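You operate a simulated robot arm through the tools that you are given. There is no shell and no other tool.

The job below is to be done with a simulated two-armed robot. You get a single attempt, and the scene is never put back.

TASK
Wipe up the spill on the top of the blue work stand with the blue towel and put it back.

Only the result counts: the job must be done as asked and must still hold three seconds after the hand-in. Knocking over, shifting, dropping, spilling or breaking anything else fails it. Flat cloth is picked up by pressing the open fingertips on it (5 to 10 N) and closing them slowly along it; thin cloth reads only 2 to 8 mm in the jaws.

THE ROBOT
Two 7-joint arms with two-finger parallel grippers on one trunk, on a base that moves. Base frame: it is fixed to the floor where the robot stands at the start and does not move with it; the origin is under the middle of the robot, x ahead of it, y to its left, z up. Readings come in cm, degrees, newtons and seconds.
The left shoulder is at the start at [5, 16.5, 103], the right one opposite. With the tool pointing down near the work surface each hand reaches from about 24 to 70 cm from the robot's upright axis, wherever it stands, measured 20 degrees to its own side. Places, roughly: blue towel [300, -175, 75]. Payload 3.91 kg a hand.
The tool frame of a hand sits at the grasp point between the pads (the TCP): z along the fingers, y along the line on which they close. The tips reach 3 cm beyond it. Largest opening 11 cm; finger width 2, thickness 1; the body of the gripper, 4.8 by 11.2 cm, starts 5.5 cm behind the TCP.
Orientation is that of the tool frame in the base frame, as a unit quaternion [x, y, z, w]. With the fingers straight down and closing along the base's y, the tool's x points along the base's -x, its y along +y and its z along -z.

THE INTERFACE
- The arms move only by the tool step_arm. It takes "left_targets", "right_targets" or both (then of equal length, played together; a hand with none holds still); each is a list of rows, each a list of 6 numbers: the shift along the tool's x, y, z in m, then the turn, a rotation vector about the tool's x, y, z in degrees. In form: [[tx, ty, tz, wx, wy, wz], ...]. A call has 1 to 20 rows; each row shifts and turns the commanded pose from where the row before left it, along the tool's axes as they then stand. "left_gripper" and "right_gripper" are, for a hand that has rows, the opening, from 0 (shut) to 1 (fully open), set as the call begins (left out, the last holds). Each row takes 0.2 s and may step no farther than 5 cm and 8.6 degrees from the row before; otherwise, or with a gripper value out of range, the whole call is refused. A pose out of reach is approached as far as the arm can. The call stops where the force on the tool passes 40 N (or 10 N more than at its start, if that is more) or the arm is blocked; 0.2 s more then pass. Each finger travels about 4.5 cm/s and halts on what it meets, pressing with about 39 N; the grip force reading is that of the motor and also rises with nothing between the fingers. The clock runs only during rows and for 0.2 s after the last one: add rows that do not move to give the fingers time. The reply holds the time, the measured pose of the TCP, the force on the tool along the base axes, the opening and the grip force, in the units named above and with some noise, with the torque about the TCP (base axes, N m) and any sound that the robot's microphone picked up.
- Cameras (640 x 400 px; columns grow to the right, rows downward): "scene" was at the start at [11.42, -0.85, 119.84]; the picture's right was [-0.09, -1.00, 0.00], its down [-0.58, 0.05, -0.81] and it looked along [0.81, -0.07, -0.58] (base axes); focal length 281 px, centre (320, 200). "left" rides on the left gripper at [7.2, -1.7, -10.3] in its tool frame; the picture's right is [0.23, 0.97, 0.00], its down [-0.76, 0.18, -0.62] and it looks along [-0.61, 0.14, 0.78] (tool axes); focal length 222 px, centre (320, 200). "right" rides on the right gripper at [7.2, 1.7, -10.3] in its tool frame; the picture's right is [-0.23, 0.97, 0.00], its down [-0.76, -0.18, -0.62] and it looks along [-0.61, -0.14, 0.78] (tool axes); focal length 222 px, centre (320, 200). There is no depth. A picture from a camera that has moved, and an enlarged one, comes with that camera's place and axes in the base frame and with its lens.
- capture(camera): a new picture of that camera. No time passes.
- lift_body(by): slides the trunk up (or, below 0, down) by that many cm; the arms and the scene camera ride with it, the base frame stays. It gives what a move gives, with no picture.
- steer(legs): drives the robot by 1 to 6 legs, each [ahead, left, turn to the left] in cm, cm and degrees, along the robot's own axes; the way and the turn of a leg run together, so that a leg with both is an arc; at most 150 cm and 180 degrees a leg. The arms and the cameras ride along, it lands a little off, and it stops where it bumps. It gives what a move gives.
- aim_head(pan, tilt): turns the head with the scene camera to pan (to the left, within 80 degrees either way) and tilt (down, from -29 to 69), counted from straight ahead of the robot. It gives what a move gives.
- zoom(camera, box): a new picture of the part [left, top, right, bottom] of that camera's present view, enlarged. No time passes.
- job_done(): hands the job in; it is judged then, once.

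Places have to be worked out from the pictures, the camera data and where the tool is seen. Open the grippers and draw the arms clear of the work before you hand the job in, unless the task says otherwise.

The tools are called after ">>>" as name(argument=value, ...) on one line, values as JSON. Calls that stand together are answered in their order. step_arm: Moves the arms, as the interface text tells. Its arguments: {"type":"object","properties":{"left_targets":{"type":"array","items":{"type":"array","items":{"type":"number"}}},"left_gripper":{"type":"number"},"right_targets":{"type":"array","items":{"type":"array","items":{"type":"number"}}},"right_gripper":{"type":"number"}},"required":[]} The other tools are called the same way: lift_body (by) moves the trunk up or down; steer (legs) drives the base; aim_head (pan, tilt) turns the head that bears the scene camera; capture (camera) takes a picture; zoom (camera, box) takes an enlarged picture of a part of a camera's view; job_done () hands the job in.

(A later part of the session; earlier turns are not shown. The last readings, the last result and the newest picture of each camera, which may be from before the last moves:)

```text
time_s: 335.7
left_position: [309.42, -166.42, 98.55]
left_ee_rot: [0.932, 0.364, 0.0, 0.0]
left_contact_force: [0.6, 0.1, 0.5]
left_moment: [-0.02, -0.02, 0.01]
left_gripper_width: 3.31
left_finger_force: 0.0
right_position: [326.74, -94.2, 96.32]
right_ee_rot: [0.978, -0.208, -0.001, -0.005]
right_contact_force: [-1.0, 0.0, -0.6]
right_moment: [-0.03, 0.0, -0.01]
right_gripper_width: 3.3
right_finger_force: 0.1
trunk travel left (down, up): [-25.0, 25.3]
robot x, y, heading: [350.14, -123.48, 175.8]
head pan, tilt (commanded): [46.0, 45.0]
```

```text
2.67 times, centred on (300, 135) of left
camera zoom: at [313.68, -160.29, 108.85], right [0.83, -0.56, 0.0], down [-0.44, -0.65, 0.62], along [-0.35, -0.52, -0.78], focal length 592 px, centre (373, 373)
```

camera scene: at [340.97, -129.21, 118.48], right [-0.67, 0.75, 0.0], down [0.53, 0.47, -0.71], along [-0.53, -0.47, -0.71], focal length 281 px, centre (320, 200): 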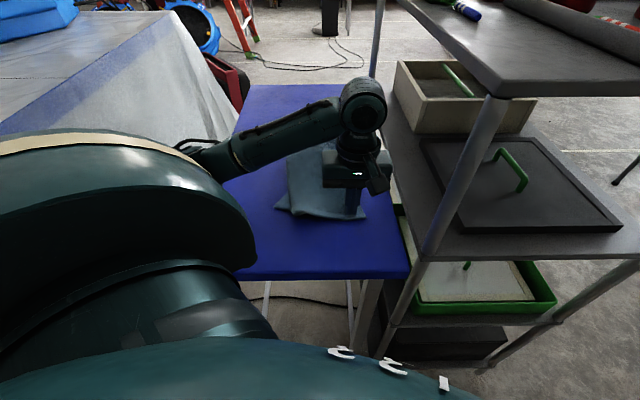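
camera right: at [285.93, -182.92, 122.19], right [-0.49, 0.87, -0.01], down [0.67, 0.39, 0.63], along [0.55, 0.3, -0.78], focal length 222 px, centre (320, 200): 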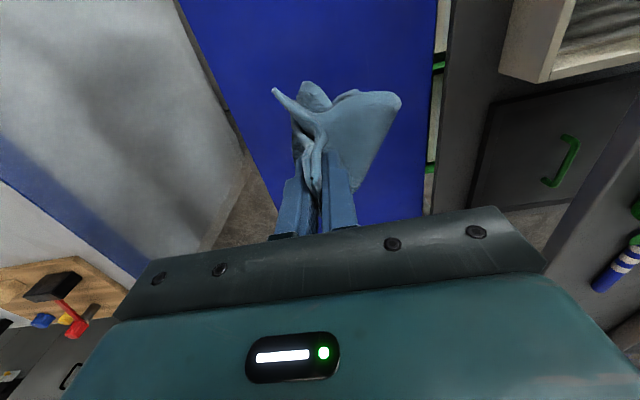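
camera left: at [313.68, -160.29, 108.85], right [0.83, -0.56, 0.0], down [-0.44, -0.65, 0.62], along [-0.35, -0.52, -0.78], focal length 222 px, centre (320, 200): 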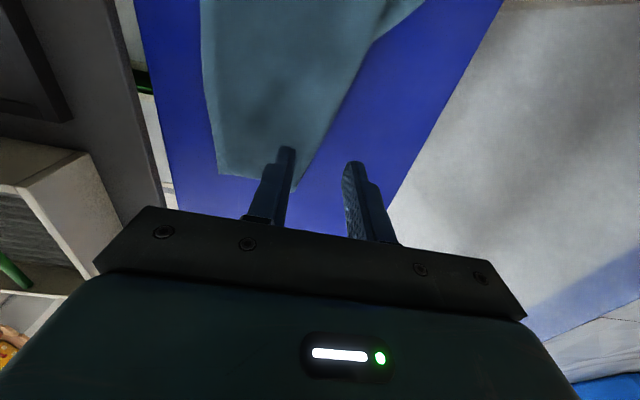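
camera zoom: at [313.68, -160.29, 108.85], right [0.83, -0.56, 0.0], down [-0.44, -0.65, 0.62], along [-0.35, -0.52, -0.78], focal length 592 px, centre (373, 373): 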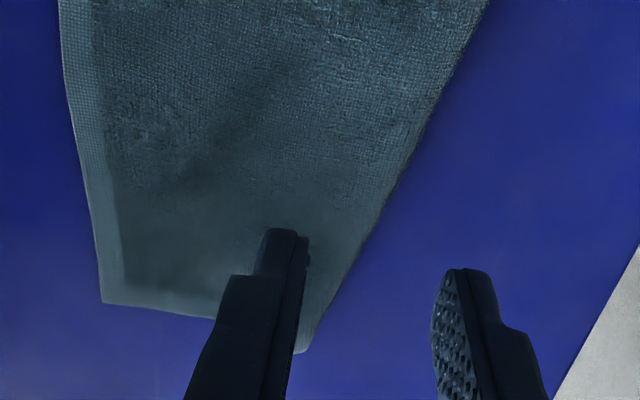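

I notice a few tiny bright specks further out on the stand near s≈12. I zoom in there to see whether they're leftover droplets.

>>> zoom(camera="scene", box=[285, 84, 365, 124])

>>> zoom(camera="scene", box=[235, 84, 315, 134])

```text
8.00 times, centred on (325, 104) of scene
camera zoom: at [340.89, -129.24, 118.47], right [-0.67, 0.75, 0.0], down [0.53, 0.47, -0.71], along [-0.53, -0.47, -0.71], focal length 2248 px, centre (280, 968)
```

zoom: 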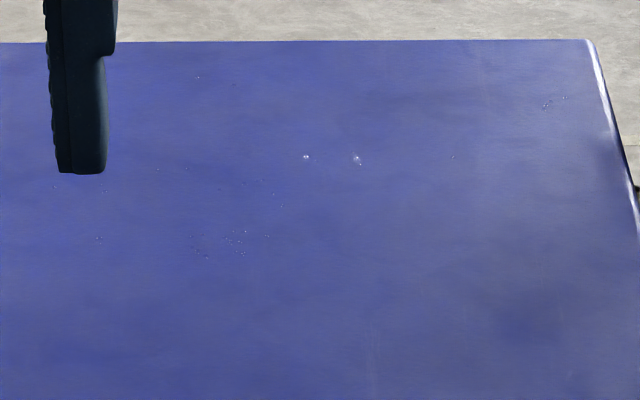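

```text
8.00 times, centred on (275, 109) of scene
camera zoom: at [340.89, -129.24, 118.47], right [-0.67, 0.75, 0.0], down [0.53, 0.47, -0.71], along [-0.53, -0.47, -0.71], focal length 2248 px, centre (680, 928)
```

zoom: 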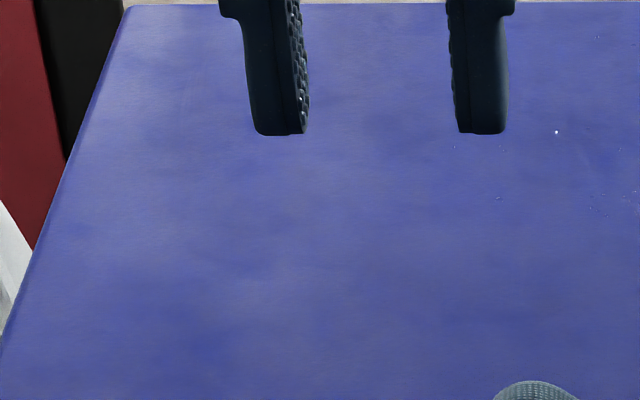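

Those are just a few tiny leftover droplets (s≈5–12). I'll take the near edge at its fold (s≈29, v≈4): that lets me both give that spot one more wipe and unfold the hidden corner. I move over it with a 4 cm opening.

>>> step_arm(left_targets=[[-0.044, -0.005, 0, 0, 0, 0], [-0.044, -0.005, 0, 0, 0, 0], [-0.044, -0.005, 0, 0, 0, 0], [0, 0, 0.045, 0, 0, 0], [0, 0, 0.045, 0, 0, 0], [0, 0, 0.045, 0, 0, 0], [0, 0, 0, 0, 0, 0]], left_gripper=0.36)

>>> capture(camera="left")

>>> zoom(camera="scene", box=[240, 90, 380, 190])

```text
time_s: 337.3
left_position: [298.8, -174.12, 84.81]
left_ee_rot: [0.932, 0.363, 0.0, 0.0]
left_contact_force: [-0.2, -0.4, -0.4]
left_moment: [0.0, 0.0, 0.04]
left_gripper_width: 3.94
left_finger_force: 0.2
right_position: [326.66, -94.17, 96.33]
right_ee_rot: [0.978, -0.208, -0.002, -0.006]
right_contact_force: [-0.2, 0.3, 0.2]
right_moment: [-0.01, -0.01, 0.0]
right_gripper_width: 3.28
right_finger_force: 0.1
trunk travel left (down, up): [-25.0, 25.3]
robot x, y, heading: [350.14, -123.99, 175.5]
head pan, tilt (commanded): [46.0, 45.0]
```

```text
taken
camera left: at [302.99, -167.97, 95.17], right [0.83, -0.56, 0.0], down [-0.44, -0.65, 0.62], along [-0.35, -0.52, -0.78], focal length 222 px, centre (320, 200)
```

left: 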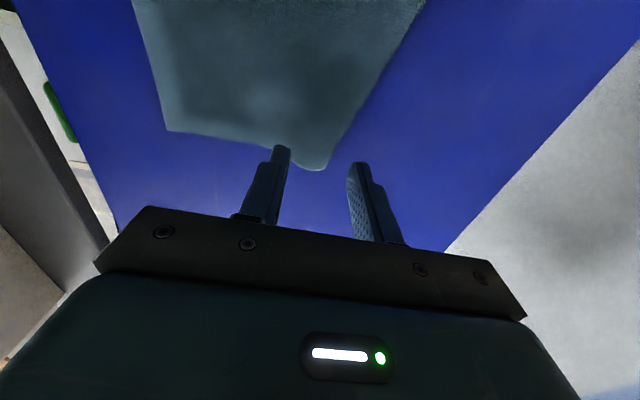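

```text
4.00 times, centred on (310, 140) of scene
camera zoom: at [340.89, -129.24, 118.47], right [-0.67, 0.75, 0.0], down [0.53, 0.47, -0.71], along [-0.53, -0.47, -0.71], focal length 1124 px, centre (360, 440)
```

zoom: 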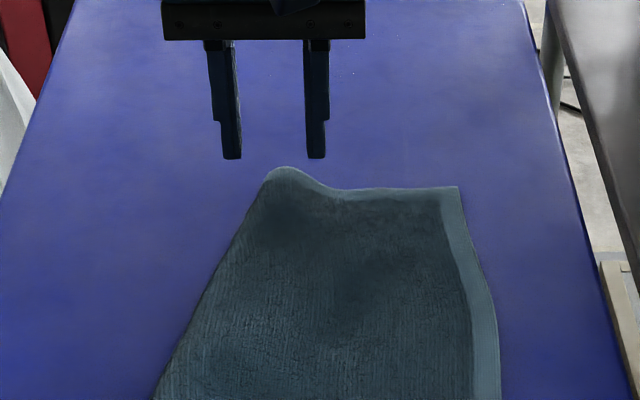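

The fingers straddle the folded edge: one just outside the fold, one on the cloth, about 2 cm in from the near edge. I lower to contact.

>>> step_arm(left_targets=[[0, 0, 0.02, 0, 0, 0], [0, 0, 0.012, 0, 0, 0], [0, 0, 0.002, 0, 0, 0], [0, 0, 0, 0, 0, 0]], left_gripper=0.36)

```text
time_s: 338.3
left_position: [298.68, -174.1, 81.51]
left_ee_rot: [0.931, 0.364, -0.001, 0.0]
left_contact_force: [-0.8, -0.7, 4.9]
left_moment: [0.04, 0.04, 0.03]
left_gripper_width: 3.95
left_finger_force: 0.0
right_position: [326.72, -94.21, 96.4]
right_ee_rot: [0.978, -0.208, -0.002, -0.004]
right_contact_force: [0.6, 0.3, 0.7]
right_moment: [0.01, -0.01, 0.0]
right_gripper_width: 3.29
right_finger_force: 0.0
trunk travel left (down, up): [-25.0, 25.3]
robot x, y, heading: [350.03, -124.25, 175.7]
head pan, tilt (commanded): [46.0, 45.0]
```

5 N contact. I press 1 mm more and close in stages.

>>> step_arm(left_targets=[[0, 0, 0.001, 0, 0, 0], [0, 0, 0, 0, 0, 0]], left_gripper=0.26)

>>> step_arm(left_targets=[[0, 0, 0, 0, 0, 0], [0, 0, 0, 0, 0, 0]], left_gripper=0.17)

>>> step_arm(left_targets=[[0, 0, 0, 0, 0, 0], [0, 0, 0, 0, 0, 0]], left_gripper=0.1)

>>> step_arm(left_targets=[[0, 0, 0, 0, 0, 0], [0, 0, 0, 0, 0, 0], [0, 0, 0, 0, 0, 0]], left_gripper=0.0)

>>> capture(camera="left")

```text
time_s: 338.9
left_position: [298.74, -174.06, 81.44]
left_ee_rot: [0.931, 0.364, -0.001, 0.0]
left_contact_force: [0.3, 1.0, 7.7]
left_moment: [0.18, 0.04, 0.01]
left_gripper_width: 2.89
left_finger_force: 0.4
right_position: [326.81, -94.16, 96.39]
right_ee_rot: [0.978, -0.208, -0.002, -0.005]
right_contact_force: [0.1, -0.4, 0.7]
right_moment: [-0.02, 0.01, 0.01]
right_gripper_width: 3.31
right_finger_force: 0.0
trunk travel left (down, up): [-25.0, 25.3]
robot x, y, heading: [350.15, -123.85, 175.6]
head pan, tilt (commanded): [46.0, 45.0]
```

```text
time_s: 339.5
left_position: [298.62, -174.18, 81.39]
left_ee_rot: [0.931, 0.365, 0.0, 0.0]
left_contact_force: [-1.1, 0.2, 10.4]
left_moment: [0.15, 0.05, 0.02]
left_gripper_width: 1.93
left_finger_force: 0.3
right_position: [326.72, -94.29, 96.32]
right_ee_rot: [0.978, -0.208, -0.002, -0.004]
right_contact_force: [-0.3, 0.4, 0.5]
right_moment: [0.01, 0.0, 0.0]
right_gripper_width: 3.32
right_finger_force: 0.0
trunk travel left (down, up): [-25.0, 25.3]
robot x, y, heading: [350.12, -123.65, 175.8]
head pan, tilt (commanded): [46.0, 45.0]
```

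```text
time_s: 340.1
left_position: [298.89, -174.06, 81.45]
left_ee_rot: [0.932, 0.363, -0.001, 0.0]
left_contact_force: [-0.4, -1.1, 12.4]
left_moment: [0.16, 0.05, -0.03]
left_gripper_width: 1.2
left_finger_force: 1.0
right_position: [326.68, -94.13, 96.29]
right_ee_rot: [0.978, -0.208, -0.001, -0.005]
right_contact_force: [-0.4, -0.6, 0.2]
right_moment: [0.01, 0.04, 0.02]
right_gripper_width: 3.31
right_finger_force: 0.0
trunk travel left (down, up): [-25.0, 25.3]
robot x, y, heading: [349.88, -124.16, 176.0]
head pan, tilt (commanded): [46.0, 45.0]
```

```text
time_s: 340.9
left_position: [298.78, -174.09, 81.34]
left_ee_rot: [0.932, 0.363, -0.001, 0.001]
left_contact_force: [-1.5, 1.4, 11.1]
left_moment: [0.12, 0.03, -0.04]
left_gripper_width: 0.63
left_finger_force: 39.1
right_position: [326.74, -94.21, 96.34]
right_ee_rot: [0.978, -0.207, -0.002, -0.006]
right_contact_force: [0.0, -0.5, -0.5]
right_moment: [0.0, 0.0, 0.01]
right_gripper_width: 3.3
right_finger_force: 0.1
trunk travel left (down, up): [-25.0, 25.3]
robot x, y, heading: [350.14, -123.86, 175.8]
head pan, tilt (commanded): [46.0, 45.0]
```

```text
taken
camera left: at [303.01, -167.88, 91.75], right [0.83, -0.56, 0.0], down [-0.44, -0.65, 0.62], along [-0.35, -0.52, -0.78], focal length 222 px, centre (320, 200)
```

left: 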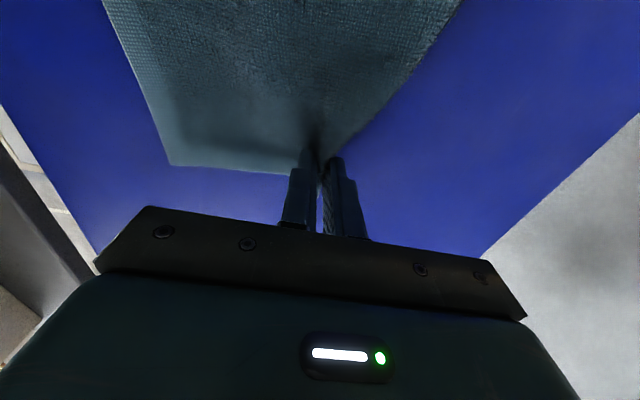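

Both layers are gripped (6 mm). I lift the edge, carry it out with the hand tilting to about 50°, set it down at s≈10, v≈8 and wipe inward over the last droplets.

>>> step_arm(left_targets=[[0, 0, -0.04, 0, 0, 0], [0, 0, -0.04, 0, 0, 0], [-0.027, -0.0057, 0, 0, -7.2, 0], [-0.0268, -0.0057, 0.0034, 0, -7.2, 0], [-0.0262, -0.0057, 0.0067, 0, -7.2, 0], [-0.0251, -0.0057, 0.0099, 0, -7.2, 0], [-0.0237, -0.0057, 0.013, 0, -7.2, 0], [-0.0218, -0.0057, 0.0159, 0, -7.2, 0], [-0.0197, -0.0057, 0.0185, 0, -7.2, 0], [0.0316, 0, 0.0261, 0, 0, 0], [0.0285, 0, 0.0236, 0, 0, 0], [0, 0, 0, 0, 0, 0]], left_gripper=0.0)

>>> zoom(camera="scene", box=[220, 70, 400, 200])

```text
time_s: 343.5
left_position: [282.65, -183.55, 86.06]
left_ee_rot: [0.843, 0.329, -0.397, 0.155]
left_contact_force: [-0.5, 0.0, 0.0]
left_moment: [-0.02, -0.02, -0.1]
left_gripper_width: 0.6
left_finger_force: 38.8
left hand out of reach, approached as far as the arm can: row 10, 11
right_position: [326.67, -94.29, 96.46]
right_ee_rot: [0.978, -0.208, -0.002, -0.006]
right_contact_force: [0.0, -0.5, -0.9]
right_moment: [-0.02, -0.01, 0.0]
right_gripper_width: 3.31
right_finger_force: 0.0
trunk travel left (down, up): [-25.0, 25.3]
robot x, y, heading: [350.47, -124.07, 176.0]
head pan, tilt (commanded): [46.0, 45.0]
```

```text
3.08 times, centred on (310, 135) of scene
camera zoom: at [340.89, -129.26, 118.47], right [-0.67, 0.75, 0.0], down [0.53, 0.47, -0.71], along [-0.53, -0.47, -0.71], focal length 865 px, centre (351, 400)
```

zoom: 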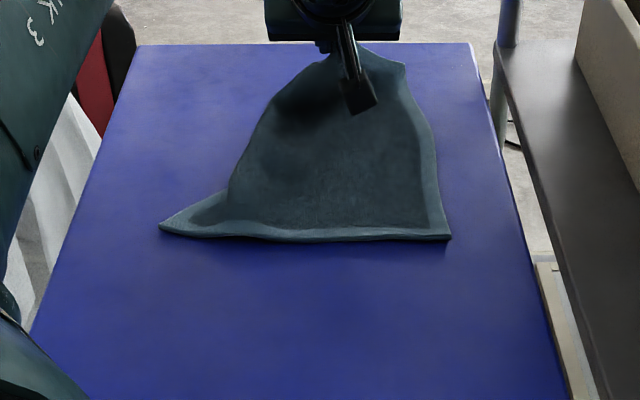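

The arm is at its limit at z≈86. I come in 1.5 cm and lower further to contact.

>>> step_arm(left_targets=[[0.0096, 0, -0.0116, 0, 0, 0], [0.0096, 0, -0.0116, 0, 0, 0], [0, 0, 0, 0, 0, 0]], left_gripper=0.0)

```text
time_s: 344.3
left_position: [284.74, -181.47, 86.05]
left_ee_rot: [0.843, 0.329, -0.396, 0.154]
left_contact_force: [0.2, 0.0, -0.1]
left_moment: [-0.02, 0.0, -0.06]
left_gripper_width: 0.61
left_finger_force: 38.7
right_position: [326.64, -94.2, 96.36]
right_ee_rot: [0.978, -0.208, -0.001, -0.006]
right_contact_force: [-0.8, -0.1, -1.0]
right_moment: [0.02, -0.03, -0.01]
right_gripper_width: 3.29
right_finger_force: 0.1
trunk travel left (down, up): [-25.0, 25.3]
robot x, y, heading: [350.03, -124.25, 176.0]
head pan, tilt (commanded): [46.0, 45.0]
```

Now at s≈14, z 86. I lower to contact from here.

>>> step_arm(left_targets=[[0.0154, 0, 0.0127, 0, 0, 0], [0.0154, 0, 0.0127, 0, 0, 0], [0.0046, 0, 0.0038, 0, 0, 0], [0, 0, 0, 0, 0, 0]], left_gripper=0.0)

>>> zoom(camera="scene", box=[220, 70, 400, 200])

```text
time_s: 345.3
left_position: [284.57, -181.56, 82.24]
left_ee_rot: [0.841, 0.329, -0.4, 0.156]
left_contact_force: [-0.2, -1.4, 14.0]
left_moment: [-0.2, 0.12, -0.04]
left_gripper_width: 0.65
left_finger_force: 38.9
left hand out of reach, approached as far as the arm can: row 3
right_position: [326.82, -94.11, 96.41]
right_ee_rot: [0.978, -0.208, -0.002, -0.005]
right_contact_force: [-1.0, -1.0, -0.6]
right_moment: [0.0, -0.02, -0.03]
right_gripper_width: 3.28
right_finger_force: 0.0
trunk travel left (down, up): [-25.0, 25.3]
robot x, y, heading: [349.94, -123.87, 175.7]
head pan, tilt (commanded): [46.0, 45.0]
```

```text
3.08 times, centred on (310, 135) of scene
camera zoom: at [341.02, -129.14, 118.51], right [-0.67, 0.75, 0.0], down [0.53, 0.47, -0.71], along [-0.53, -0.47, -0.71], focal length 865 px, centre (351, 400)
```

zoom: 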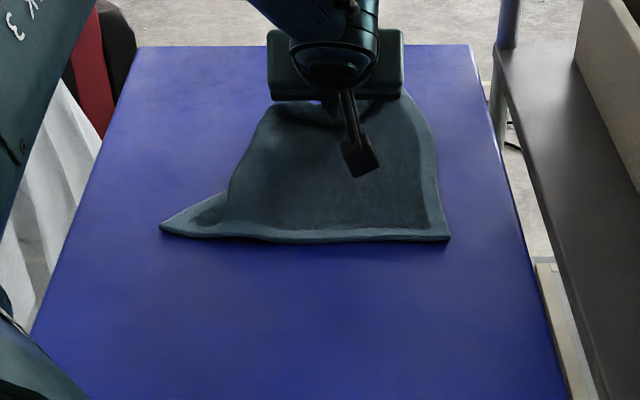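

14 N right on the droplet cluster. I rub sideways over it and then wipe inward.

>>> step_arm(left_targets=[[0, 0.01, 0, 0, 0, 0], [0, 0.01, 0, 0, 0, 0], [0, 0.01, 0, 0, 0, 0], [0, -0.01, 0, 0, 0, 0], [0, -0.012, 0, 0, 0, 0], [0, -0.012, 0, 0, 0, 0], [0, -0.012, 0, 0, 0, 0], [0, -0.012, 0, 0, 0, 0], [0.0064, 0.005, -0.0077, 0, 0, 0], [0.0064, 0.005, -0.0077, 0, 0, 0], [0.0064, 0.005, -0.0077, 0, 0, 0], [0.0064, 0.005, -0.0077, 0, 0, 0], [0.0064, 0.005, -0.0077, 0, 0, 0], [0, 0, 0, 0, 0, 0]], left_gripper=0.0)

>>> zoom(camera="scene", box=[220, 70, 400, 200])

>>> zoom(camera="scene", box=[285, 84, 365, 124])

```text
time_s: 348.3
left_position: [288.28, -177.79, 83.17]
left_ee_rot: [0.843, 0.329, -0.397, 0.155]
left_contact_force: [-1.1, -0.3, 0.2]
left_moment: [-0.01, -0.03, -0.06]
left_gripper_width: 0.62
left_finger_force: 38.8
left hand out of reach, approached as far as the arm can: row 7, 8
right_position: [326.69, -94.21, 96.27]
right_ee_rot: [0.978, -0.209, -0.002, -0.005]
right_contact_force: [0.9, 0.9, -0.6]
right_moment: [0.0, -0.02, 0.0]
right_gripper_width: 3.3
right_finger_force: 0.0
trunk travel left (down, up): [-25.0, 25.3]
robot x, y, heading: [350.32, -123.8, 175.7]
head pan, tilt (commanded): [46.0, 45.0]
```

```text
3.08 times, centred on (310, 135) of scene
camera zoom: at [340.89, -129.24, 118.47], right [-0.67, 0.75, 0.0], down [0.53, 0.47, -0.71], along [-0.53, -0.47, -0.71], focal length 865 px, centre (351, 400)
```

zoom: 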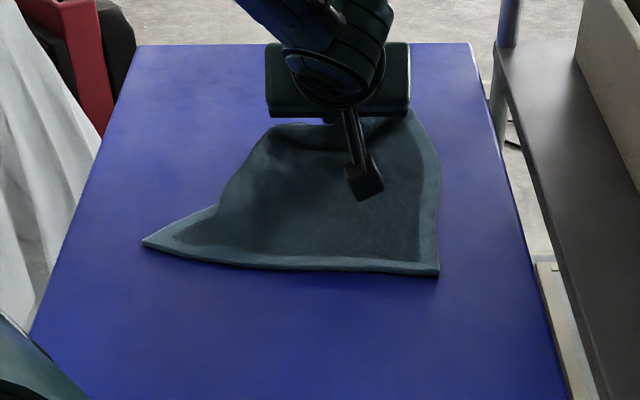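

```text
8.00 times, centred on (325, 104) of scene
camera zoom: at [340.89, -129.24, 118.47], right [-0.67, 0.75, 0.0], down [0.53, 0.47, -0.71], along [-0.53, -0.47, -0.71], focal length 2248 px, centre (280, 968)
```

zoom: 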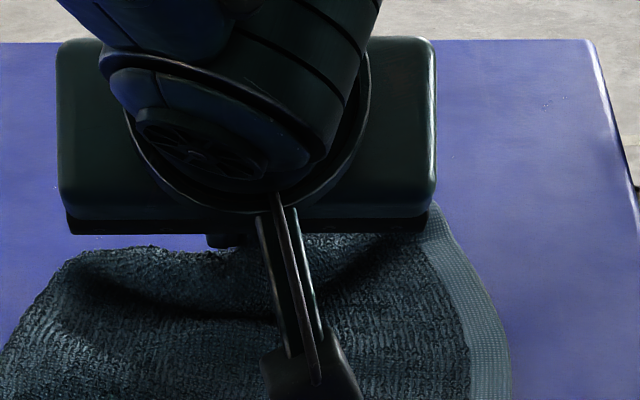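

The far edge stays neat. Now I lift the held edge high, straightening the hand, so that the folded-under corner hangs free, and bring it over to the -v side.

>>> step_arm(left_targets=[[-0.0242, 0.014, -0.0334, 0, 8, 0], [-0.0156, 0.015, -0.0398, 0, 8, 0], [-0.0099, 0.015, -0.0416, 0, 8, 0], [0.0047, 0.015, -0.0246, 0, 8, 0], [0.0143, 0.015, -0.0046, 0, 8, 0], [0.0099, 0.015, -0.0017, 0, 8, 0], [0.01, 0.015, 0, 0, 2, 0], [0, 0, 0, 0, 0, 0], [0, 0, 0, 0, 0, 0], [0, 0, 0, 0, 0, 0]], left_gripper=0.0)

>>> zoom(camera="scene", box=[220, 70, 400, 200])

>>> capture(camera="left")

```text
time_s: 350.5
left_position: [302.0, -179.39, 97.3]
left_ee_rot: [0.931, 0.364, -0.003, 0.001]
left_contact_force: [0.1, 0.0, -0.5]
left_moment: [0.0, 0.04, -0.08]
left_gripper_width: 0.61
left_finger_force: 39.0
right_position: [326.63, -94.27, 96.32]
right_ee_rot: [0.978, -0.208, -0.002, -0.006]
right_contact_force: [-0.4, 0.3, 0.2]
right_moment: [0.01, -0.03, 0.01]
right_gripper_width: 3.3
right_finger_force: 0.1
trunk travel left (down, up): [-25.0, 25.3]
robot x, y, heading: [349.94, -124.08, 175.7]
head pan, tilt (commanded): [46.0, 45.0]
```

```text
3.08 times, centred on (310, 135) of scene
camera zoom: at [340.89, -129.25, 118.47], right [-0.67, 0.75, 0.0], down [0.53, 0.47, -0.71], along [-0.53, -0.47, -0.71], focal length 865 px, centre (351, 400)
```

zoom: 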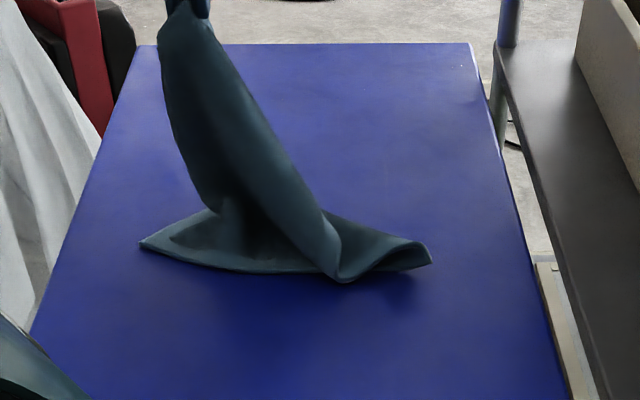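

```text
taken
camera left: at [306.36, -173.23, 107.61], right [0.83, -0.56, 0.0], down [-0.44, -0.64, 0.63], along [-0.35, -0.52, -0.78], focal length 222 px, centre (320, 200)
```

left: 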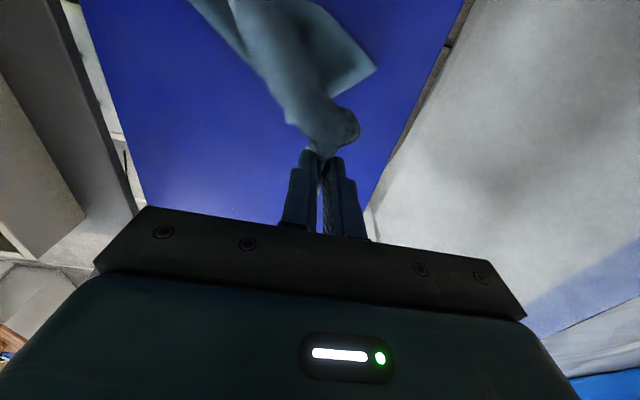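

With the towel lifted away I check the outer part of the stand for leftover droplets.

>>> zoom(camera="scene", box=[265, 84, 365, 134])

>>> zoom(camera="left", box=[180, 0, 440, 165])

```text
6.40 times, centred on (315, 109) of scene
camera zoom: at [340.89, -129.25, 118.47], right [-0.67, 0.75, 0.0], down [0.53, 0.47, -0.71], along [-0.53, -0.47, -0.71], focal length 1799 px, centre (352, 782)
```

zoom: 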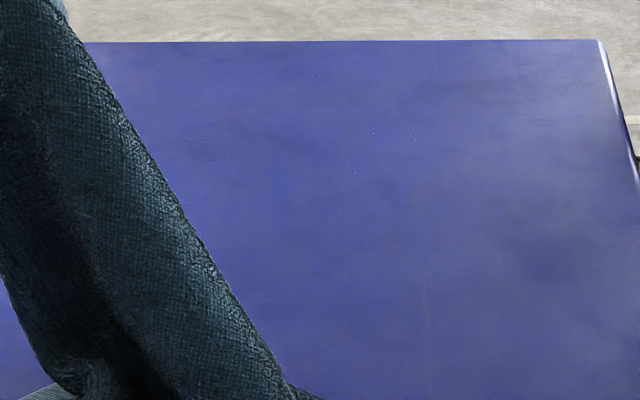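

```text
2.42 times, centred on (310, 82) of left
camera zoom: at [306.36, -173.23, 107.61], right [0.83, -0.56, 0.0], down [-0.44, -0.64, 0.63], along [-0.35, -0.52, -0.78], focal length 538 px, centre (344, 485)
```

zoom: 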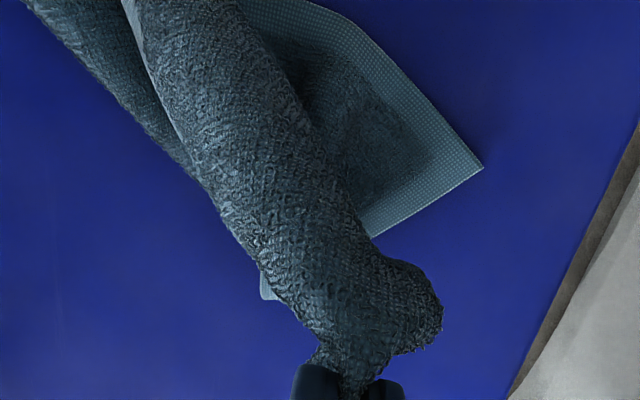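

The droplet cluster is gone, and the hidden corner has come free: it lies out on the -v side at about (s 32.6, v -7.5). I now lower the held edge down toward the middle so that the flap lays out flat.

>>> step_arm(left_targets=[[-0.0025, -0.01, 0.035, 0, 0, 0], [-0.0025, -0.014, 0.035, 0, 0, 0], [-0.0025, -0.017, 0.035, 0, 0, 0], [-0.0025, -0.017, 0.035, 0, 0, 0], [0, 0, 0.01, 0, 0, 0], [0, 0, 0, 0, 0, 0]], left_gripper=0.0)

>>> step_arm(left_targets=[[0, 0, 0, 0, 0, 0], [0, 0, 0, 0, 0, 0], [0, 0, -0.01, 0, 0, 0], [0, 0, -0.03, 0, 0, 0], [0, 0, -0.04, 0, 0, 0], [0, 0, -0.04, 0, 0, 0], [0, 0, -0.04, 0, 0, 0], [0.04, 0, 0, 0, 0, 0], [0.04, 0, 0, 0, 0, 0], [0, 0, 0, 0, 0, 0]], left_gripper=0.3)

>>> zoom(camera="scene", box=[220, 80, 410, 280])

>>> capture(camera="left")

```text
time_s: 351.9
left_position: [297.21, -176.05, 82.2]
left_ee_rot: [0.931, 0.365, -0.004, 0.002]
left_contact_force: [-0.1, 0.1, 4.2]
left_moment: [0.03, -0.05, -0.04]
left_gripper_width: 0.61
left_finger_force: 38.9
right_position: [326.79, -94.23, 96.41]
right_ee_rot: [0.978, -0.208, -0.001, -0.004]
right_contact_force: [-0.8, -0.8, 0.5]
right_moment: [-0.05, -0.04, 0.01]
right_gripper_width: 3.28
right_finger_force: 0.1
trunk travel left (down, up): [-25.0, 25.3]
robot x, y, heading: [350.08, -123.67, 175.8]
head pan, tilt (commanded): [46.0, 45.0]
```

```text
time_s: 354.1
left_position: [302.79, -170.59, 97.9]
left_ee_rot: [0.931, 0.364, -0.004, 0.001]
left_contact_force: [-0.1, 0.4, 0.0]
left_moment: [0.0, 0.02, 0.02]
left_gripper_width: 3.29
left_finger_force: 0.1
right_position: [326.63, -94.24, 96.42]
right_ee_rot: [0.978, -0.208, -0.001, -0.007]
right_contact_force: [0.0, 0.0, 0.4]
right_moment: [0.0, 0.03, 0.03]
right_gripper_width: 3.29
right_finger_force: 0.1
trunk travel left (down, up): [-25.0, 25.3]
robot x, y, heading: [350.13, -123.65, 175.9]
head pan, tilt (commanded): [46.0, 45.0]
```

```text
2.00 times, centred on (315, 180) of scene
camera zoom: at [340.89, -129.25, 118.47], right [-0.67, 0.75, 0.0], down [0.53, 0.47, -0.71], along [-0.53, -0.47, -0.71], focal length 562 px, centre (330, 240)
```

zoom: 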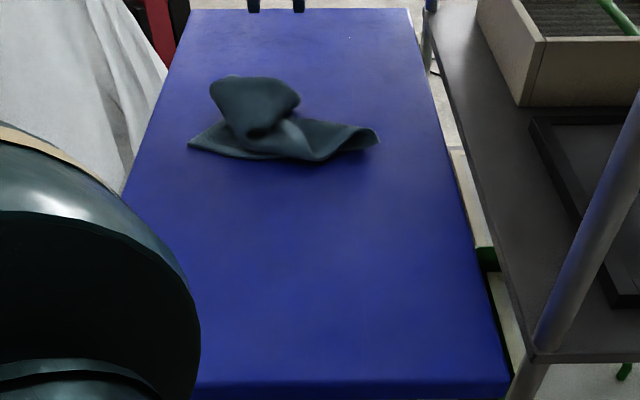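

```text
taken
camera left: at [307.18, -164.28, 108.12], right [0.83, -0.56, 0.0], down [-0.44, -0.64, 0.63], along [-0.35, -0.52, -0.78], focal length 222 px, centre (320, 200)
```

left: 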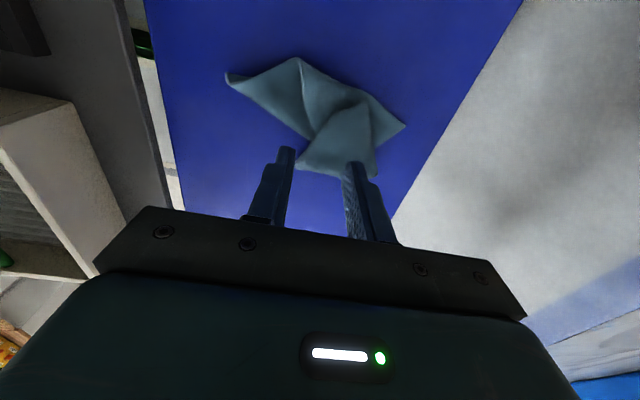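

The towel had come along outward while wiping: its far edge now lies at s≈33 (from v -7.7 to 15.3), with the near part bunched behind it. I zoom in to see it properly.

>>> zoom(camera="scene", box=[260, 100, 370, 180])

>>> zoom(camera="left", box=[200, 30, 440, 190])

```text
5.00 times, centred on (315, 140) of scene
camera zoom: at [340.89, -129.25, 118.47], right [-0.67, 0.75, 0.0], down [0.53, 0.47, -0.71], along [-0.53, -0.47, -0.71], focal length 1405 px, centre (345, 500)
```

zoom: 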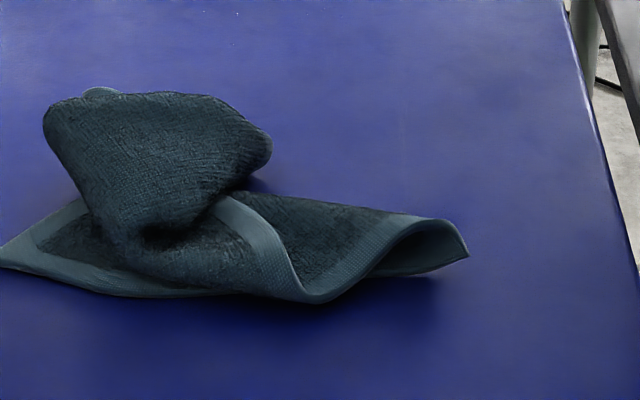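

```text
2.50 times, centred on (320, 110) of left
camera zoom: at [307.18, -164.28, 108.12], right [0.83, -0.56, 0.0], down [-0.44, -0.64, 0.63], along [-0.35, -0.52, -0.78], focal length 555 px, centre (320, 425)
```

zoom: 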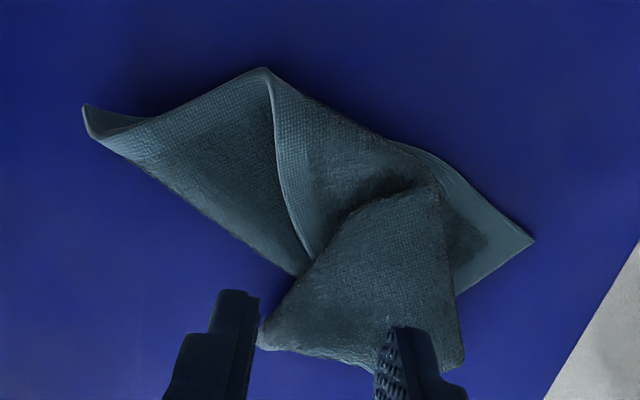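

Corner A lies flat and exposed at (s 33, v -7.6). I close the fingers, press on it and slide it back to s≈56.

>>> step_arm(left_targets=[[-0.009, 0.048, 0, 0, 0, 0], [-0.009, 0.048, 0, 0, 0, 0], [0, 0, 0.045, 0, 0, 0], [0, 0, 0.045, 0, 0, 0], [0, 0, 0.045, 0, 0, 0], [0, 0, 0.025, 0, 0, 0], [0, 0, 0, 0, 0, 0]], left_gripper=0.0)

>>> capture(camera="left")

```text
time_s: 355.7
left_position: [307.94, -178.77, 81.91]
left_ee_rot: [0.931, 0.364, -0.004, 0.001]
left_contact_force: [0.0, -0.3, 0.7]
left_moment: [0.02, -0.01, -0.02]
left_gripper_width: 0.0
left_finger_force: 37.7
right_position: [326.74, -94.24, 96.4]
right_ee_rot: [0.978, -0.208, -0.002, -0.006]
right_contact_force: [-0.2, -0.1, 1.2]
right_moment: [-0.02, -0.03, 0.02]
right_gripper_width: 3.3
right_finger_force: 0.2
trunk travel left (down, up): [-25.0, 25.3]
robot x, y, heading: [349.88, -124.28, 175.6]
head pan, tilt (commanded): [46.0, 45.0]
```

```text
taken
camera left: at [312.19, -172.66, 92.18], right [0.83, -0.56, 0.0], down [-0.44, -0.64, 0.63], along [-0.35, -0.52, -0.78], focal length 222 px, centre (320, 200)
```

left: 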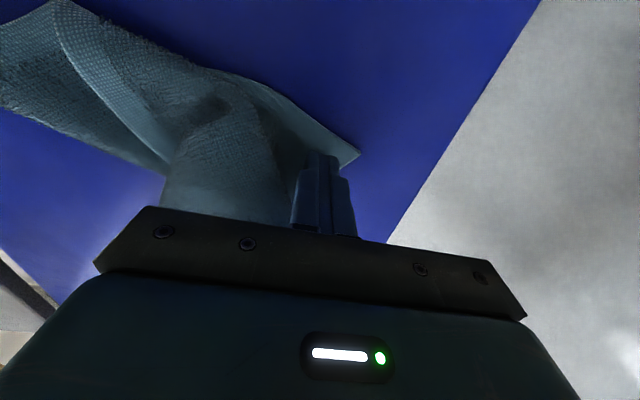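

The tips are right on corner A. I press and slide it 23 cm back along +s.

>>> step_arm(left_targets=[[0, 0, 0.004, 0, 0, 0], [0, 0, 0.002, 0, 0, 0], [0.01, 0, 0, 0, 0, 0], [0.015, 0.0005, 0, 0, 0, 0], [0.016, 0.0005, 0, 0, 0, 0], [0.016, 0.0005, 0, 0, 0, 0], [0.016, 0.0005, 0, 0, 0, 0], [0.016, 0.0005, 0, 0, 0, 0], [0.016, 0.0005, 0, 0, 0, 0], [0.016, 0.0005, 0, 0, 0, 0], [0.016, 0, 0, 0, 0, 0], [0.016, 0, 0, 0, 0, 0], [0.016, 0, 0, 0, 0, 0], [0.016, 0, 0, 0, 0, 0], [0.016, 0, 0, 0, 0, 0], [0.016, 0, 0, 0, 0, 0], [0, 0, 0, 0, 0, 0]], left_gripper=0.0)

>>> capture(camera="left")

>>> zoom(camera="scene", box=[210, 80, 410, 280])

```text
time_s: 359.3
left_position: [324.21, -164.23, 81.42]
left_ee_rot: [0.931, 0.364, -0.003, 0.001]
left_contact_force: [0.6, -0.3, 1.2]
left_moment: [-0.02, 0.0, -0.05]
left_gripper_width: 0.02
left_finger_force: 37.6
right_position: [326.77, -94.26, 96.46]
right_ee_rot: [0.978, -0.208, -0.002, -0.005]
right_contact_force: [0.4, -0.2, -0.3]
right_moment: [0.03, 0.0, -0.01]
right_gripper_width: 3.32
right_finger_force: 0.0
trunk travel left (down, up): [-25.0, 25.3]
robot x, y, heading: [349.77, -124.22, 175.9]
head pan, tilt (commanded): [46.0, 45.0]
```

```text
taken
camera left: at [328.54, -158.01, 91.72], right [0.83, -0.56, 0.0], down [-0.44, -0.64, 0.63], along [-0.35, -0.52, -0.78], focal length 222 px, centre (320, 200)
```

left: 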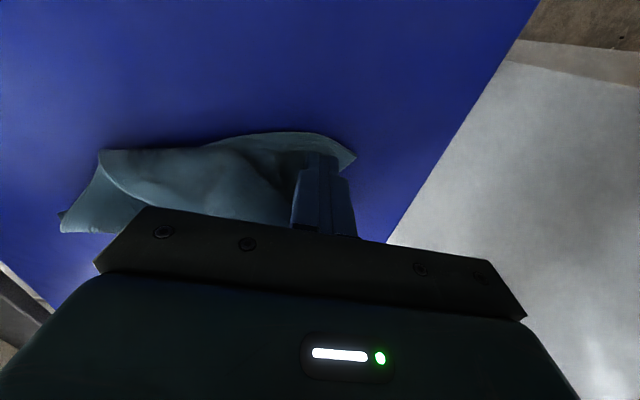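

```text
2.00 times, centred on (310, 180) of scene
camera zoom: at [340.9, -129.23, 118.48], right [-0.67, 0.75, 0.0], down [0.53, 0.47, -0.71], along [-0.53, -0.47, -0.71], focal length 562 px, centre (340, 240)
```

zoom: 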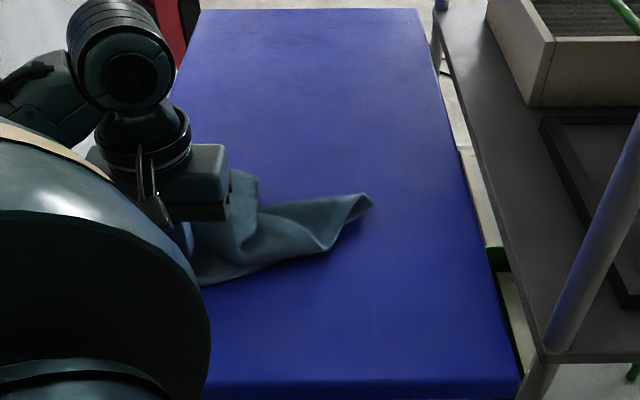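

Corner A is back near (s 56, v -7). I lift the hand and look at the rest.

>>> step_arm(left_targets=[[0, 0, -0.03, 0, 0, 0], [0, 0, -0.04, 0, 0, 0], [0, 0, -0.04, 0, 0, 0], [0, 0, -0.04, 0, 0, 0], [0.0, -0.04, -0.02, 0, 0, 0], [0.0, -0.04, 0, 0, 0, 0], [0, 0, 0, 0, 0, 0]], left_gripper=0.0)

>>> capture(camera="left")

>>> zoom(camera="scene", box=[230, 120, 390, 240])

```text
time_s: 360.9
left_position: [318.91, -157.74, 96.66]
left_ee_rot: [0.931, 0.364, -0.003, 0.001]
left_contact_force: [-0.1, 0.7, 0.3]
left_moment: [-0.02, 0.0, 0.02]
left_gripper_width: 0.01
left_finger_force: 37.8
left hand out of reach, approached as far as the arm can: row 4
right_position: [326.67, -94.22, 96.44]
right_ee_rot: [0.978, -0.208, -0.001, -0.005]
right_contact_force: [-0.7, -0.5, 0.6]
right_moment: [0.01, 0.0, 0.0]
right_gripper_width: 3.3
right_finger_force: 0.0
trunk travel left (down, up): [-25.0, 25.3]
robot x, y, heading: [350.42, -124.2, 175.9]
head pan, tilt (commanded): [46.0, 45.0]
```

```text
taken
camera left: at [323.02, -151.45, 106.92], right [0.83, -0.56, 0.0], down [-0.44, -0.64, 0.63], along [-0.35, -0.52, -0.78], focal length 222 px, centre (320, 200)
```

left: 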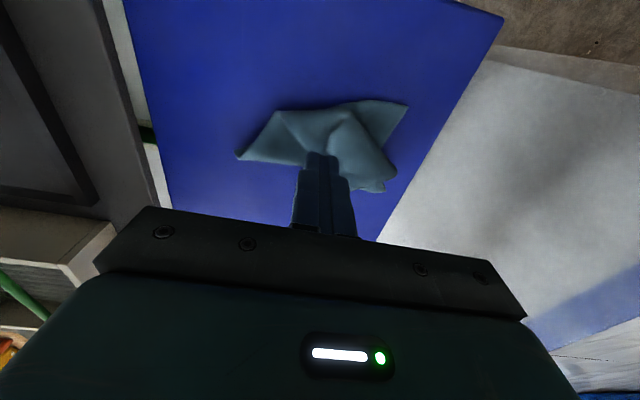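

```text
3.33 times, centred on (310, 180) of scene
camera zoom: at [340.89, -129.25, 118.47], right [-0.67, 0.75, 0.0], down [0.53, 0.47, -0.71], along [-0.53, -0.47, -0.71], focal length 937 px, centre (353, 267)
```

zoom: 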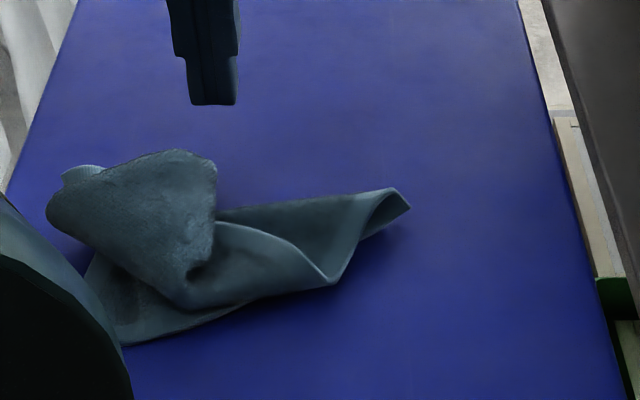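

The near half is folded over toward A, with the near edge's little ridge at about (s 46, v -7.6). I zoom the hand camera in to see it better.

>>> zoom(camera="left", box=[220, 80, 440, 210])

```text
2.91 times, centred on (330, 145) of left
camera zoom: at [323.02, -151.45, 106.92], right [0.83, -0.56, 0.0], down [-0.44, -0.64, 0.63], along [-0.35, -0.52, -0.78], focal length 646 px, centre (291, 360)
```

zoom: 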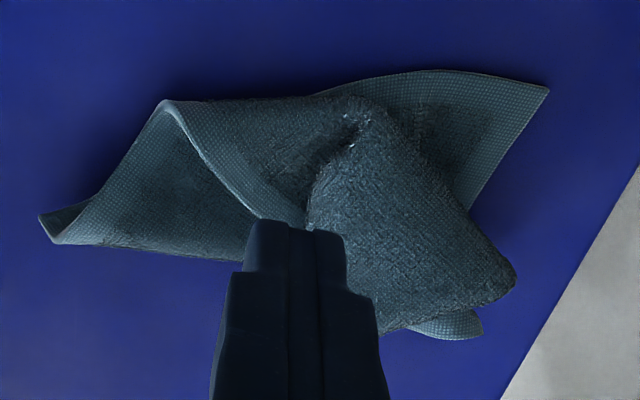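

The far corner B shows at about (s 46, v 13) with a loose flap behind it. As before, I press on that flap with closed fingers and slide it out toward (s 57, v 16).

>>> step_arm(left_targets=[[-0.026, -0.028, 0, 0, 0, 0], [-0.026, -0.028, 0, 0, 0, 0], [-0.026, -0.028, 0, 0, 0, 0], [0, 0, 0.045, 0, 0, 0], [0, 0, 0.045, 0, 0, 0], [0, 0, 0.045, 0, 0, 0], [0, 0, 0.014, 0, 0, 0], [0, 0, 0, 0, 0, 0]], left_gripper=0.0)

>>> capture(camera="left")

```text
time_s: 362.7
left_position: [307.22, -157.09, 81.76]
left_ee_rot: [0.932, 0.364, -0.004, 0.002]
left_contact_force: [-0.5, 0.7, 2.2]
left_moment: [-0.02, 0.0, 0.01]
left_gripper_width: 0.0
left_finger_force: 37.9
right_position: [326.54, -94.31, 96.38]
right_ee_rot: [0.978, -0.208, -0.002, -0.005]
right_contact_force: [-0.2, 0.5, 0.5]
right_moment: [0.0, 0.0, 0.03]
right_gripper_width: 3.29
right_finger_force: 0.0
trunk travel left (down, up): [-25.0, 25.3]
robot x, y, heading: [350.13, -124.14, 175.9]
head pan, tilt (commanded): [46.0, 45.0]
```

```text
taken
camera left: at [311.48, -150.8, 92.0], right [0.83, -0.56, 0.0], down [-0.44, -0.64, 0.63], along [-0.36, -0.52, -0.78], focal length 222 px, centre (320, 200)
```

left: 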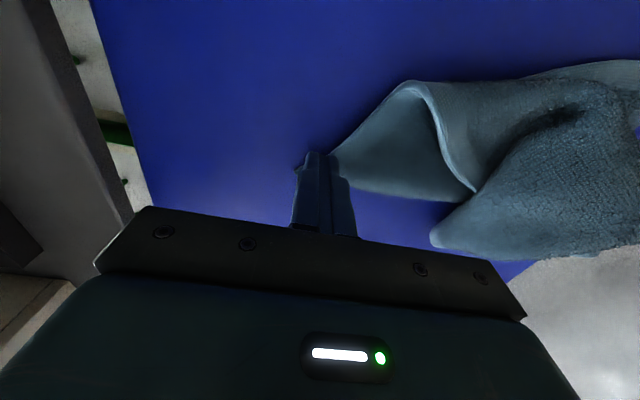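

The tips sit on the B flap with a light 2 N. I press more and slide it diagonally outward.

>>> step_arm(left_targets=[[0, 0, 0.004, 0, 0, 0], [0.006, -0.004, 0, 0, 0, 0], [0.01, -0.005, 0, 0, 0, 0], [0.01, -0.005, 0, 0, 0, 0], [0.01, -0.005, 0, 0, 0, 0], [0.01, -0.005, 0, 0, 0, 0], [0.01, -0.005, 0, 0, 0, 0], [0.01, -0.005, 0, 0, 0, 0], [0.01, -0.004, 0, 0, 0, 0], [0.01, -0.004, 0, 0, 0, 0], [0, 0, 0, 0, 0, 0]], left_gripper=0.0)

>>> capture(camera="left")

>>> zoom(camera="scene", box=[210, 100, 410, 250])

```text
time_s: 365.1
left_position: [310.9, -147.9, 81.58]
left_ee_rot: [0.931, 0.364, -0.004, 0.002]
left_contact_force: [0.2, -0.5, 3.7]
left_moment: [-0.03, -0.01, -0.03]
left_gripper_width: 0.0
left_finger_force: 37.7
right_position: [326.76, -94.13, 96.3]
right_ee_rot: [0.978, -0.208, -0.001, -0.006]
right_contact_force: [-0.9, -0.5, 0.0]
right_moment: [0.04, 0.02, 0.02]
right_gripper_width: 3.27
right_finger_force: 0.0
trunk travel left (down, up): [-25.0, 25.3]
robot x, y, heading: [349.92, -123.92, 175.5]
head pan, tilt (commanded): [46.0, 45.0]
```

```text
taken
camera left: at [315.12, -141.69, 91.85], right [0.83, -0.56, 0.0], down [-0.44, -0.64, 0.63], along [-0.35, -0.52, -0.78], focal length 222 px, centre (320, 200)
```

left: 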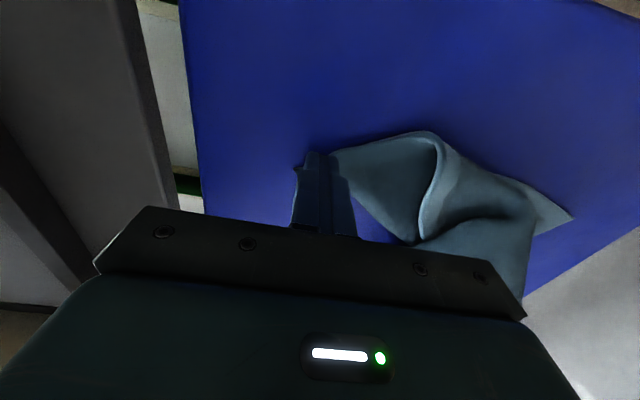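

```text
2.67 times, centred on (310, 175) of scene
camera zoom: at [340.91, -129.24, 118.48], right [-0.67, 0.75, 0.0], down [0.53, 0.47, -0.71], along [-0.53, -0.47, -0.71], focal length 750 px, centre (347, 267)
```

zoom: 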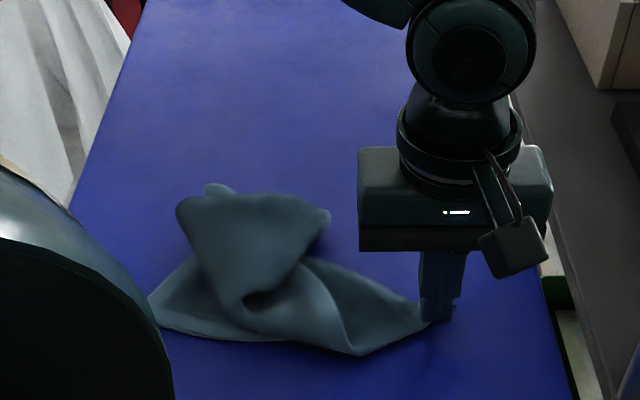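

Corner B is near its place too (s≈56, v≈17). Now the near half must be pulled out of the pile; I lift the hand and look at it from above.

>>> step_arm(left_targets=[[0, 0, -0.03, 0, 0, 0], [0, 0, -0.04, 0, 0, 0], [0, 0, -0.04, 0, 0, 0], [0, 0.035, -0.03, 0, 0, 0], [0, 0.045, 0, 0, 0, 0], [0, 0.045, 0, 0, 0, 0], [0, 0.02, 0, 0, 0, 0], [0, 0, 0, 0, 0, 0]], left_gripper=0.0)

>>> zoom(camera="left", box=[180, 60, 460, 215])

>>> zoom(camera="scene", box=[230, 130, 390, 250])

```text
time_s: 366.9
left_position: [320.6, -158.62, 95.41]
left_ee_rot: [0.932, 0.363, -0.003, 0.002]
left_contact_force: [0.5, -0.1, 1.4]
left_moment: [0.0, 0.01, 0.0]
left_gripper_width: 0.02
left_finger_force: 38.0
right_position: [326.67, -94.34, 96.34]
right_ee_rot: [0.978, -0.208, -0.001, -0.005]
right_contact_force: [0.1, -0.3, -0.2]
right_moment: [0.0, 0.0, -0.01]
right_gripper_width: 3.28
right_finger_force: 0.0
trunk travel left (down, up): [-25.0, 25.3]
robot x, y, heading: [350.02, -123.88, 176.1]
head pan, tilt (commanded): [46.0, 45.0]
```

```text
2.29 times, centred on (320, 138) of left
camera zoom: at [324.83, -152.42, 105.66], right [0.83, -0.56, 0.0], down [-0.44, -0.64, 0.63], along [-0.35, -0.52, -0.78], focal length 508 px, centre (320, 343)
```

zoom: 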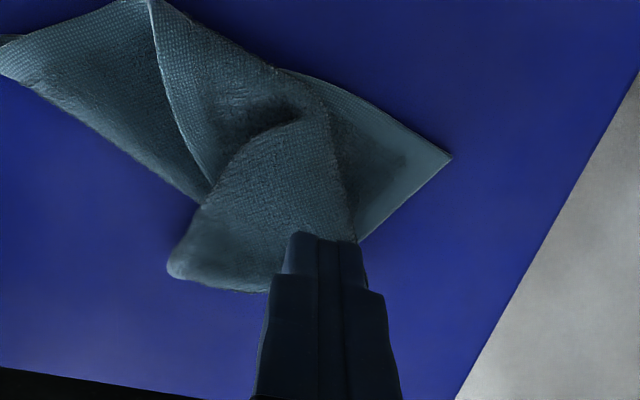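

```text
3.33 times, centred on (310, 190) of scene
camera zoom: at [340.89, -129.24, 118.47], right [-0.67, 0.75, 0.0], down [0.53, 0.47, -0.71], along [-0.53, -0.47, -0.71], focal length 937 px, centre (353, 233)
```

zoom: 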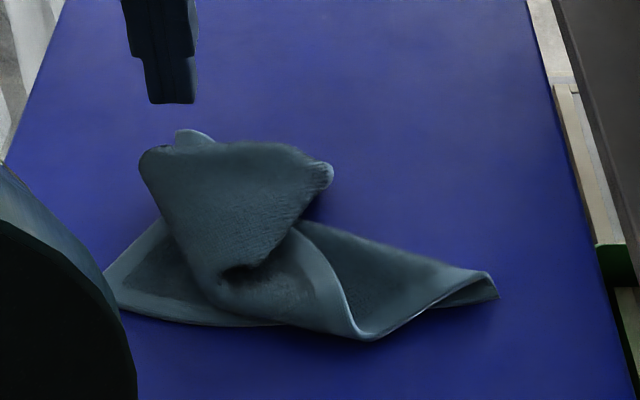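

The near edge's border peeks out at about (s 42.5, v -1). I move the opened fingers above it and lower part-way to look.

>>> step_arm(left_targets=[[-0.04, 0.006, 0, 0, 0, 0], [-0.04, 0.006, 0, 0, 0, 0], [-0.04, 0.006, 0, 0, 0, 0], [0, 0, 0.04, 0, 0, 0], [0, 0, 0.02, 0, 0, 0], [0, 0, 0, 0, 0, 0]], left_gripper=0.5)

>>> capture(camera="left")

>>> zoom(camera="scene", box=[230, 130, 390, 250])

```text
time_s: 368.3
left_position: [312.93, -167.82, 89.59]
left_ee_rot: [0.932, 0.363, -0.003, 0.002]
left_contact_force: [0.7, -0.7, 0.5]
left_moment: [-0.03, 0.01, 0.01]
left_gripper_width: 5.5
left_finger_force: 0.1
right_position: [326.75, -94.22, 96.44]
right_ee_rot: [0.978, -0.208, -0.001, -0.005]
right_contact_force: [-0.2, 0.5, 0.6]
right_moment: [-0.01, 0.0, 0.03]
right_gripper_width: 3.29
right_finger_force: 0.0
trunk travel left (down, up): [-25.0, 25.3]
robot x, y, heading: [349.87, -123.63, 175.8]
head pan, tilt (commanded): [46.0, 45.0]
```

```text
taken
camera left: at [317.18, -161.55, 99.92], right [0.83, -0.56, 0.0], down [-0.44, -0.64, 0.63], along [-0.35, -0.52, -0.78], focal length 222 px, centre (320, 200)
```

left: 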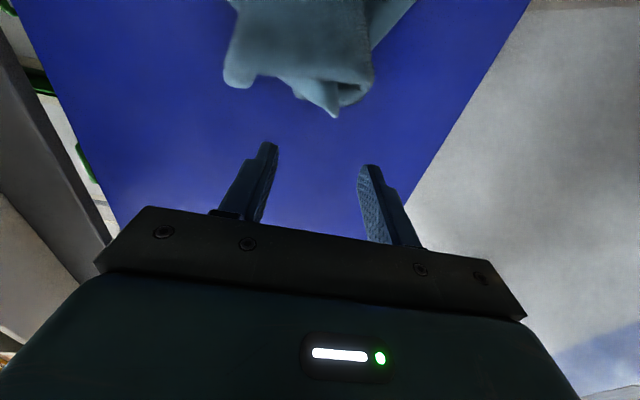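

```text
3.33 times, centred on (310, 190) of scene
camera zoom: at [340.89, -129.24, 118.47], right [-0.67, 0.75, 0.0], down [0.53, 0.47, -0.71], along [-0.53, -0.47, -0.71], focal length 937 px, centre (353, 233)
```

zoom: 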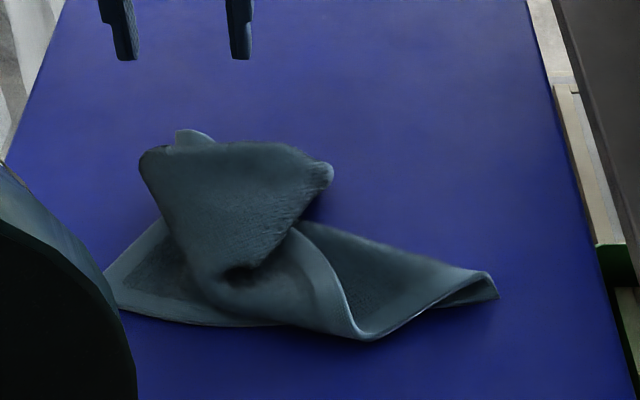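

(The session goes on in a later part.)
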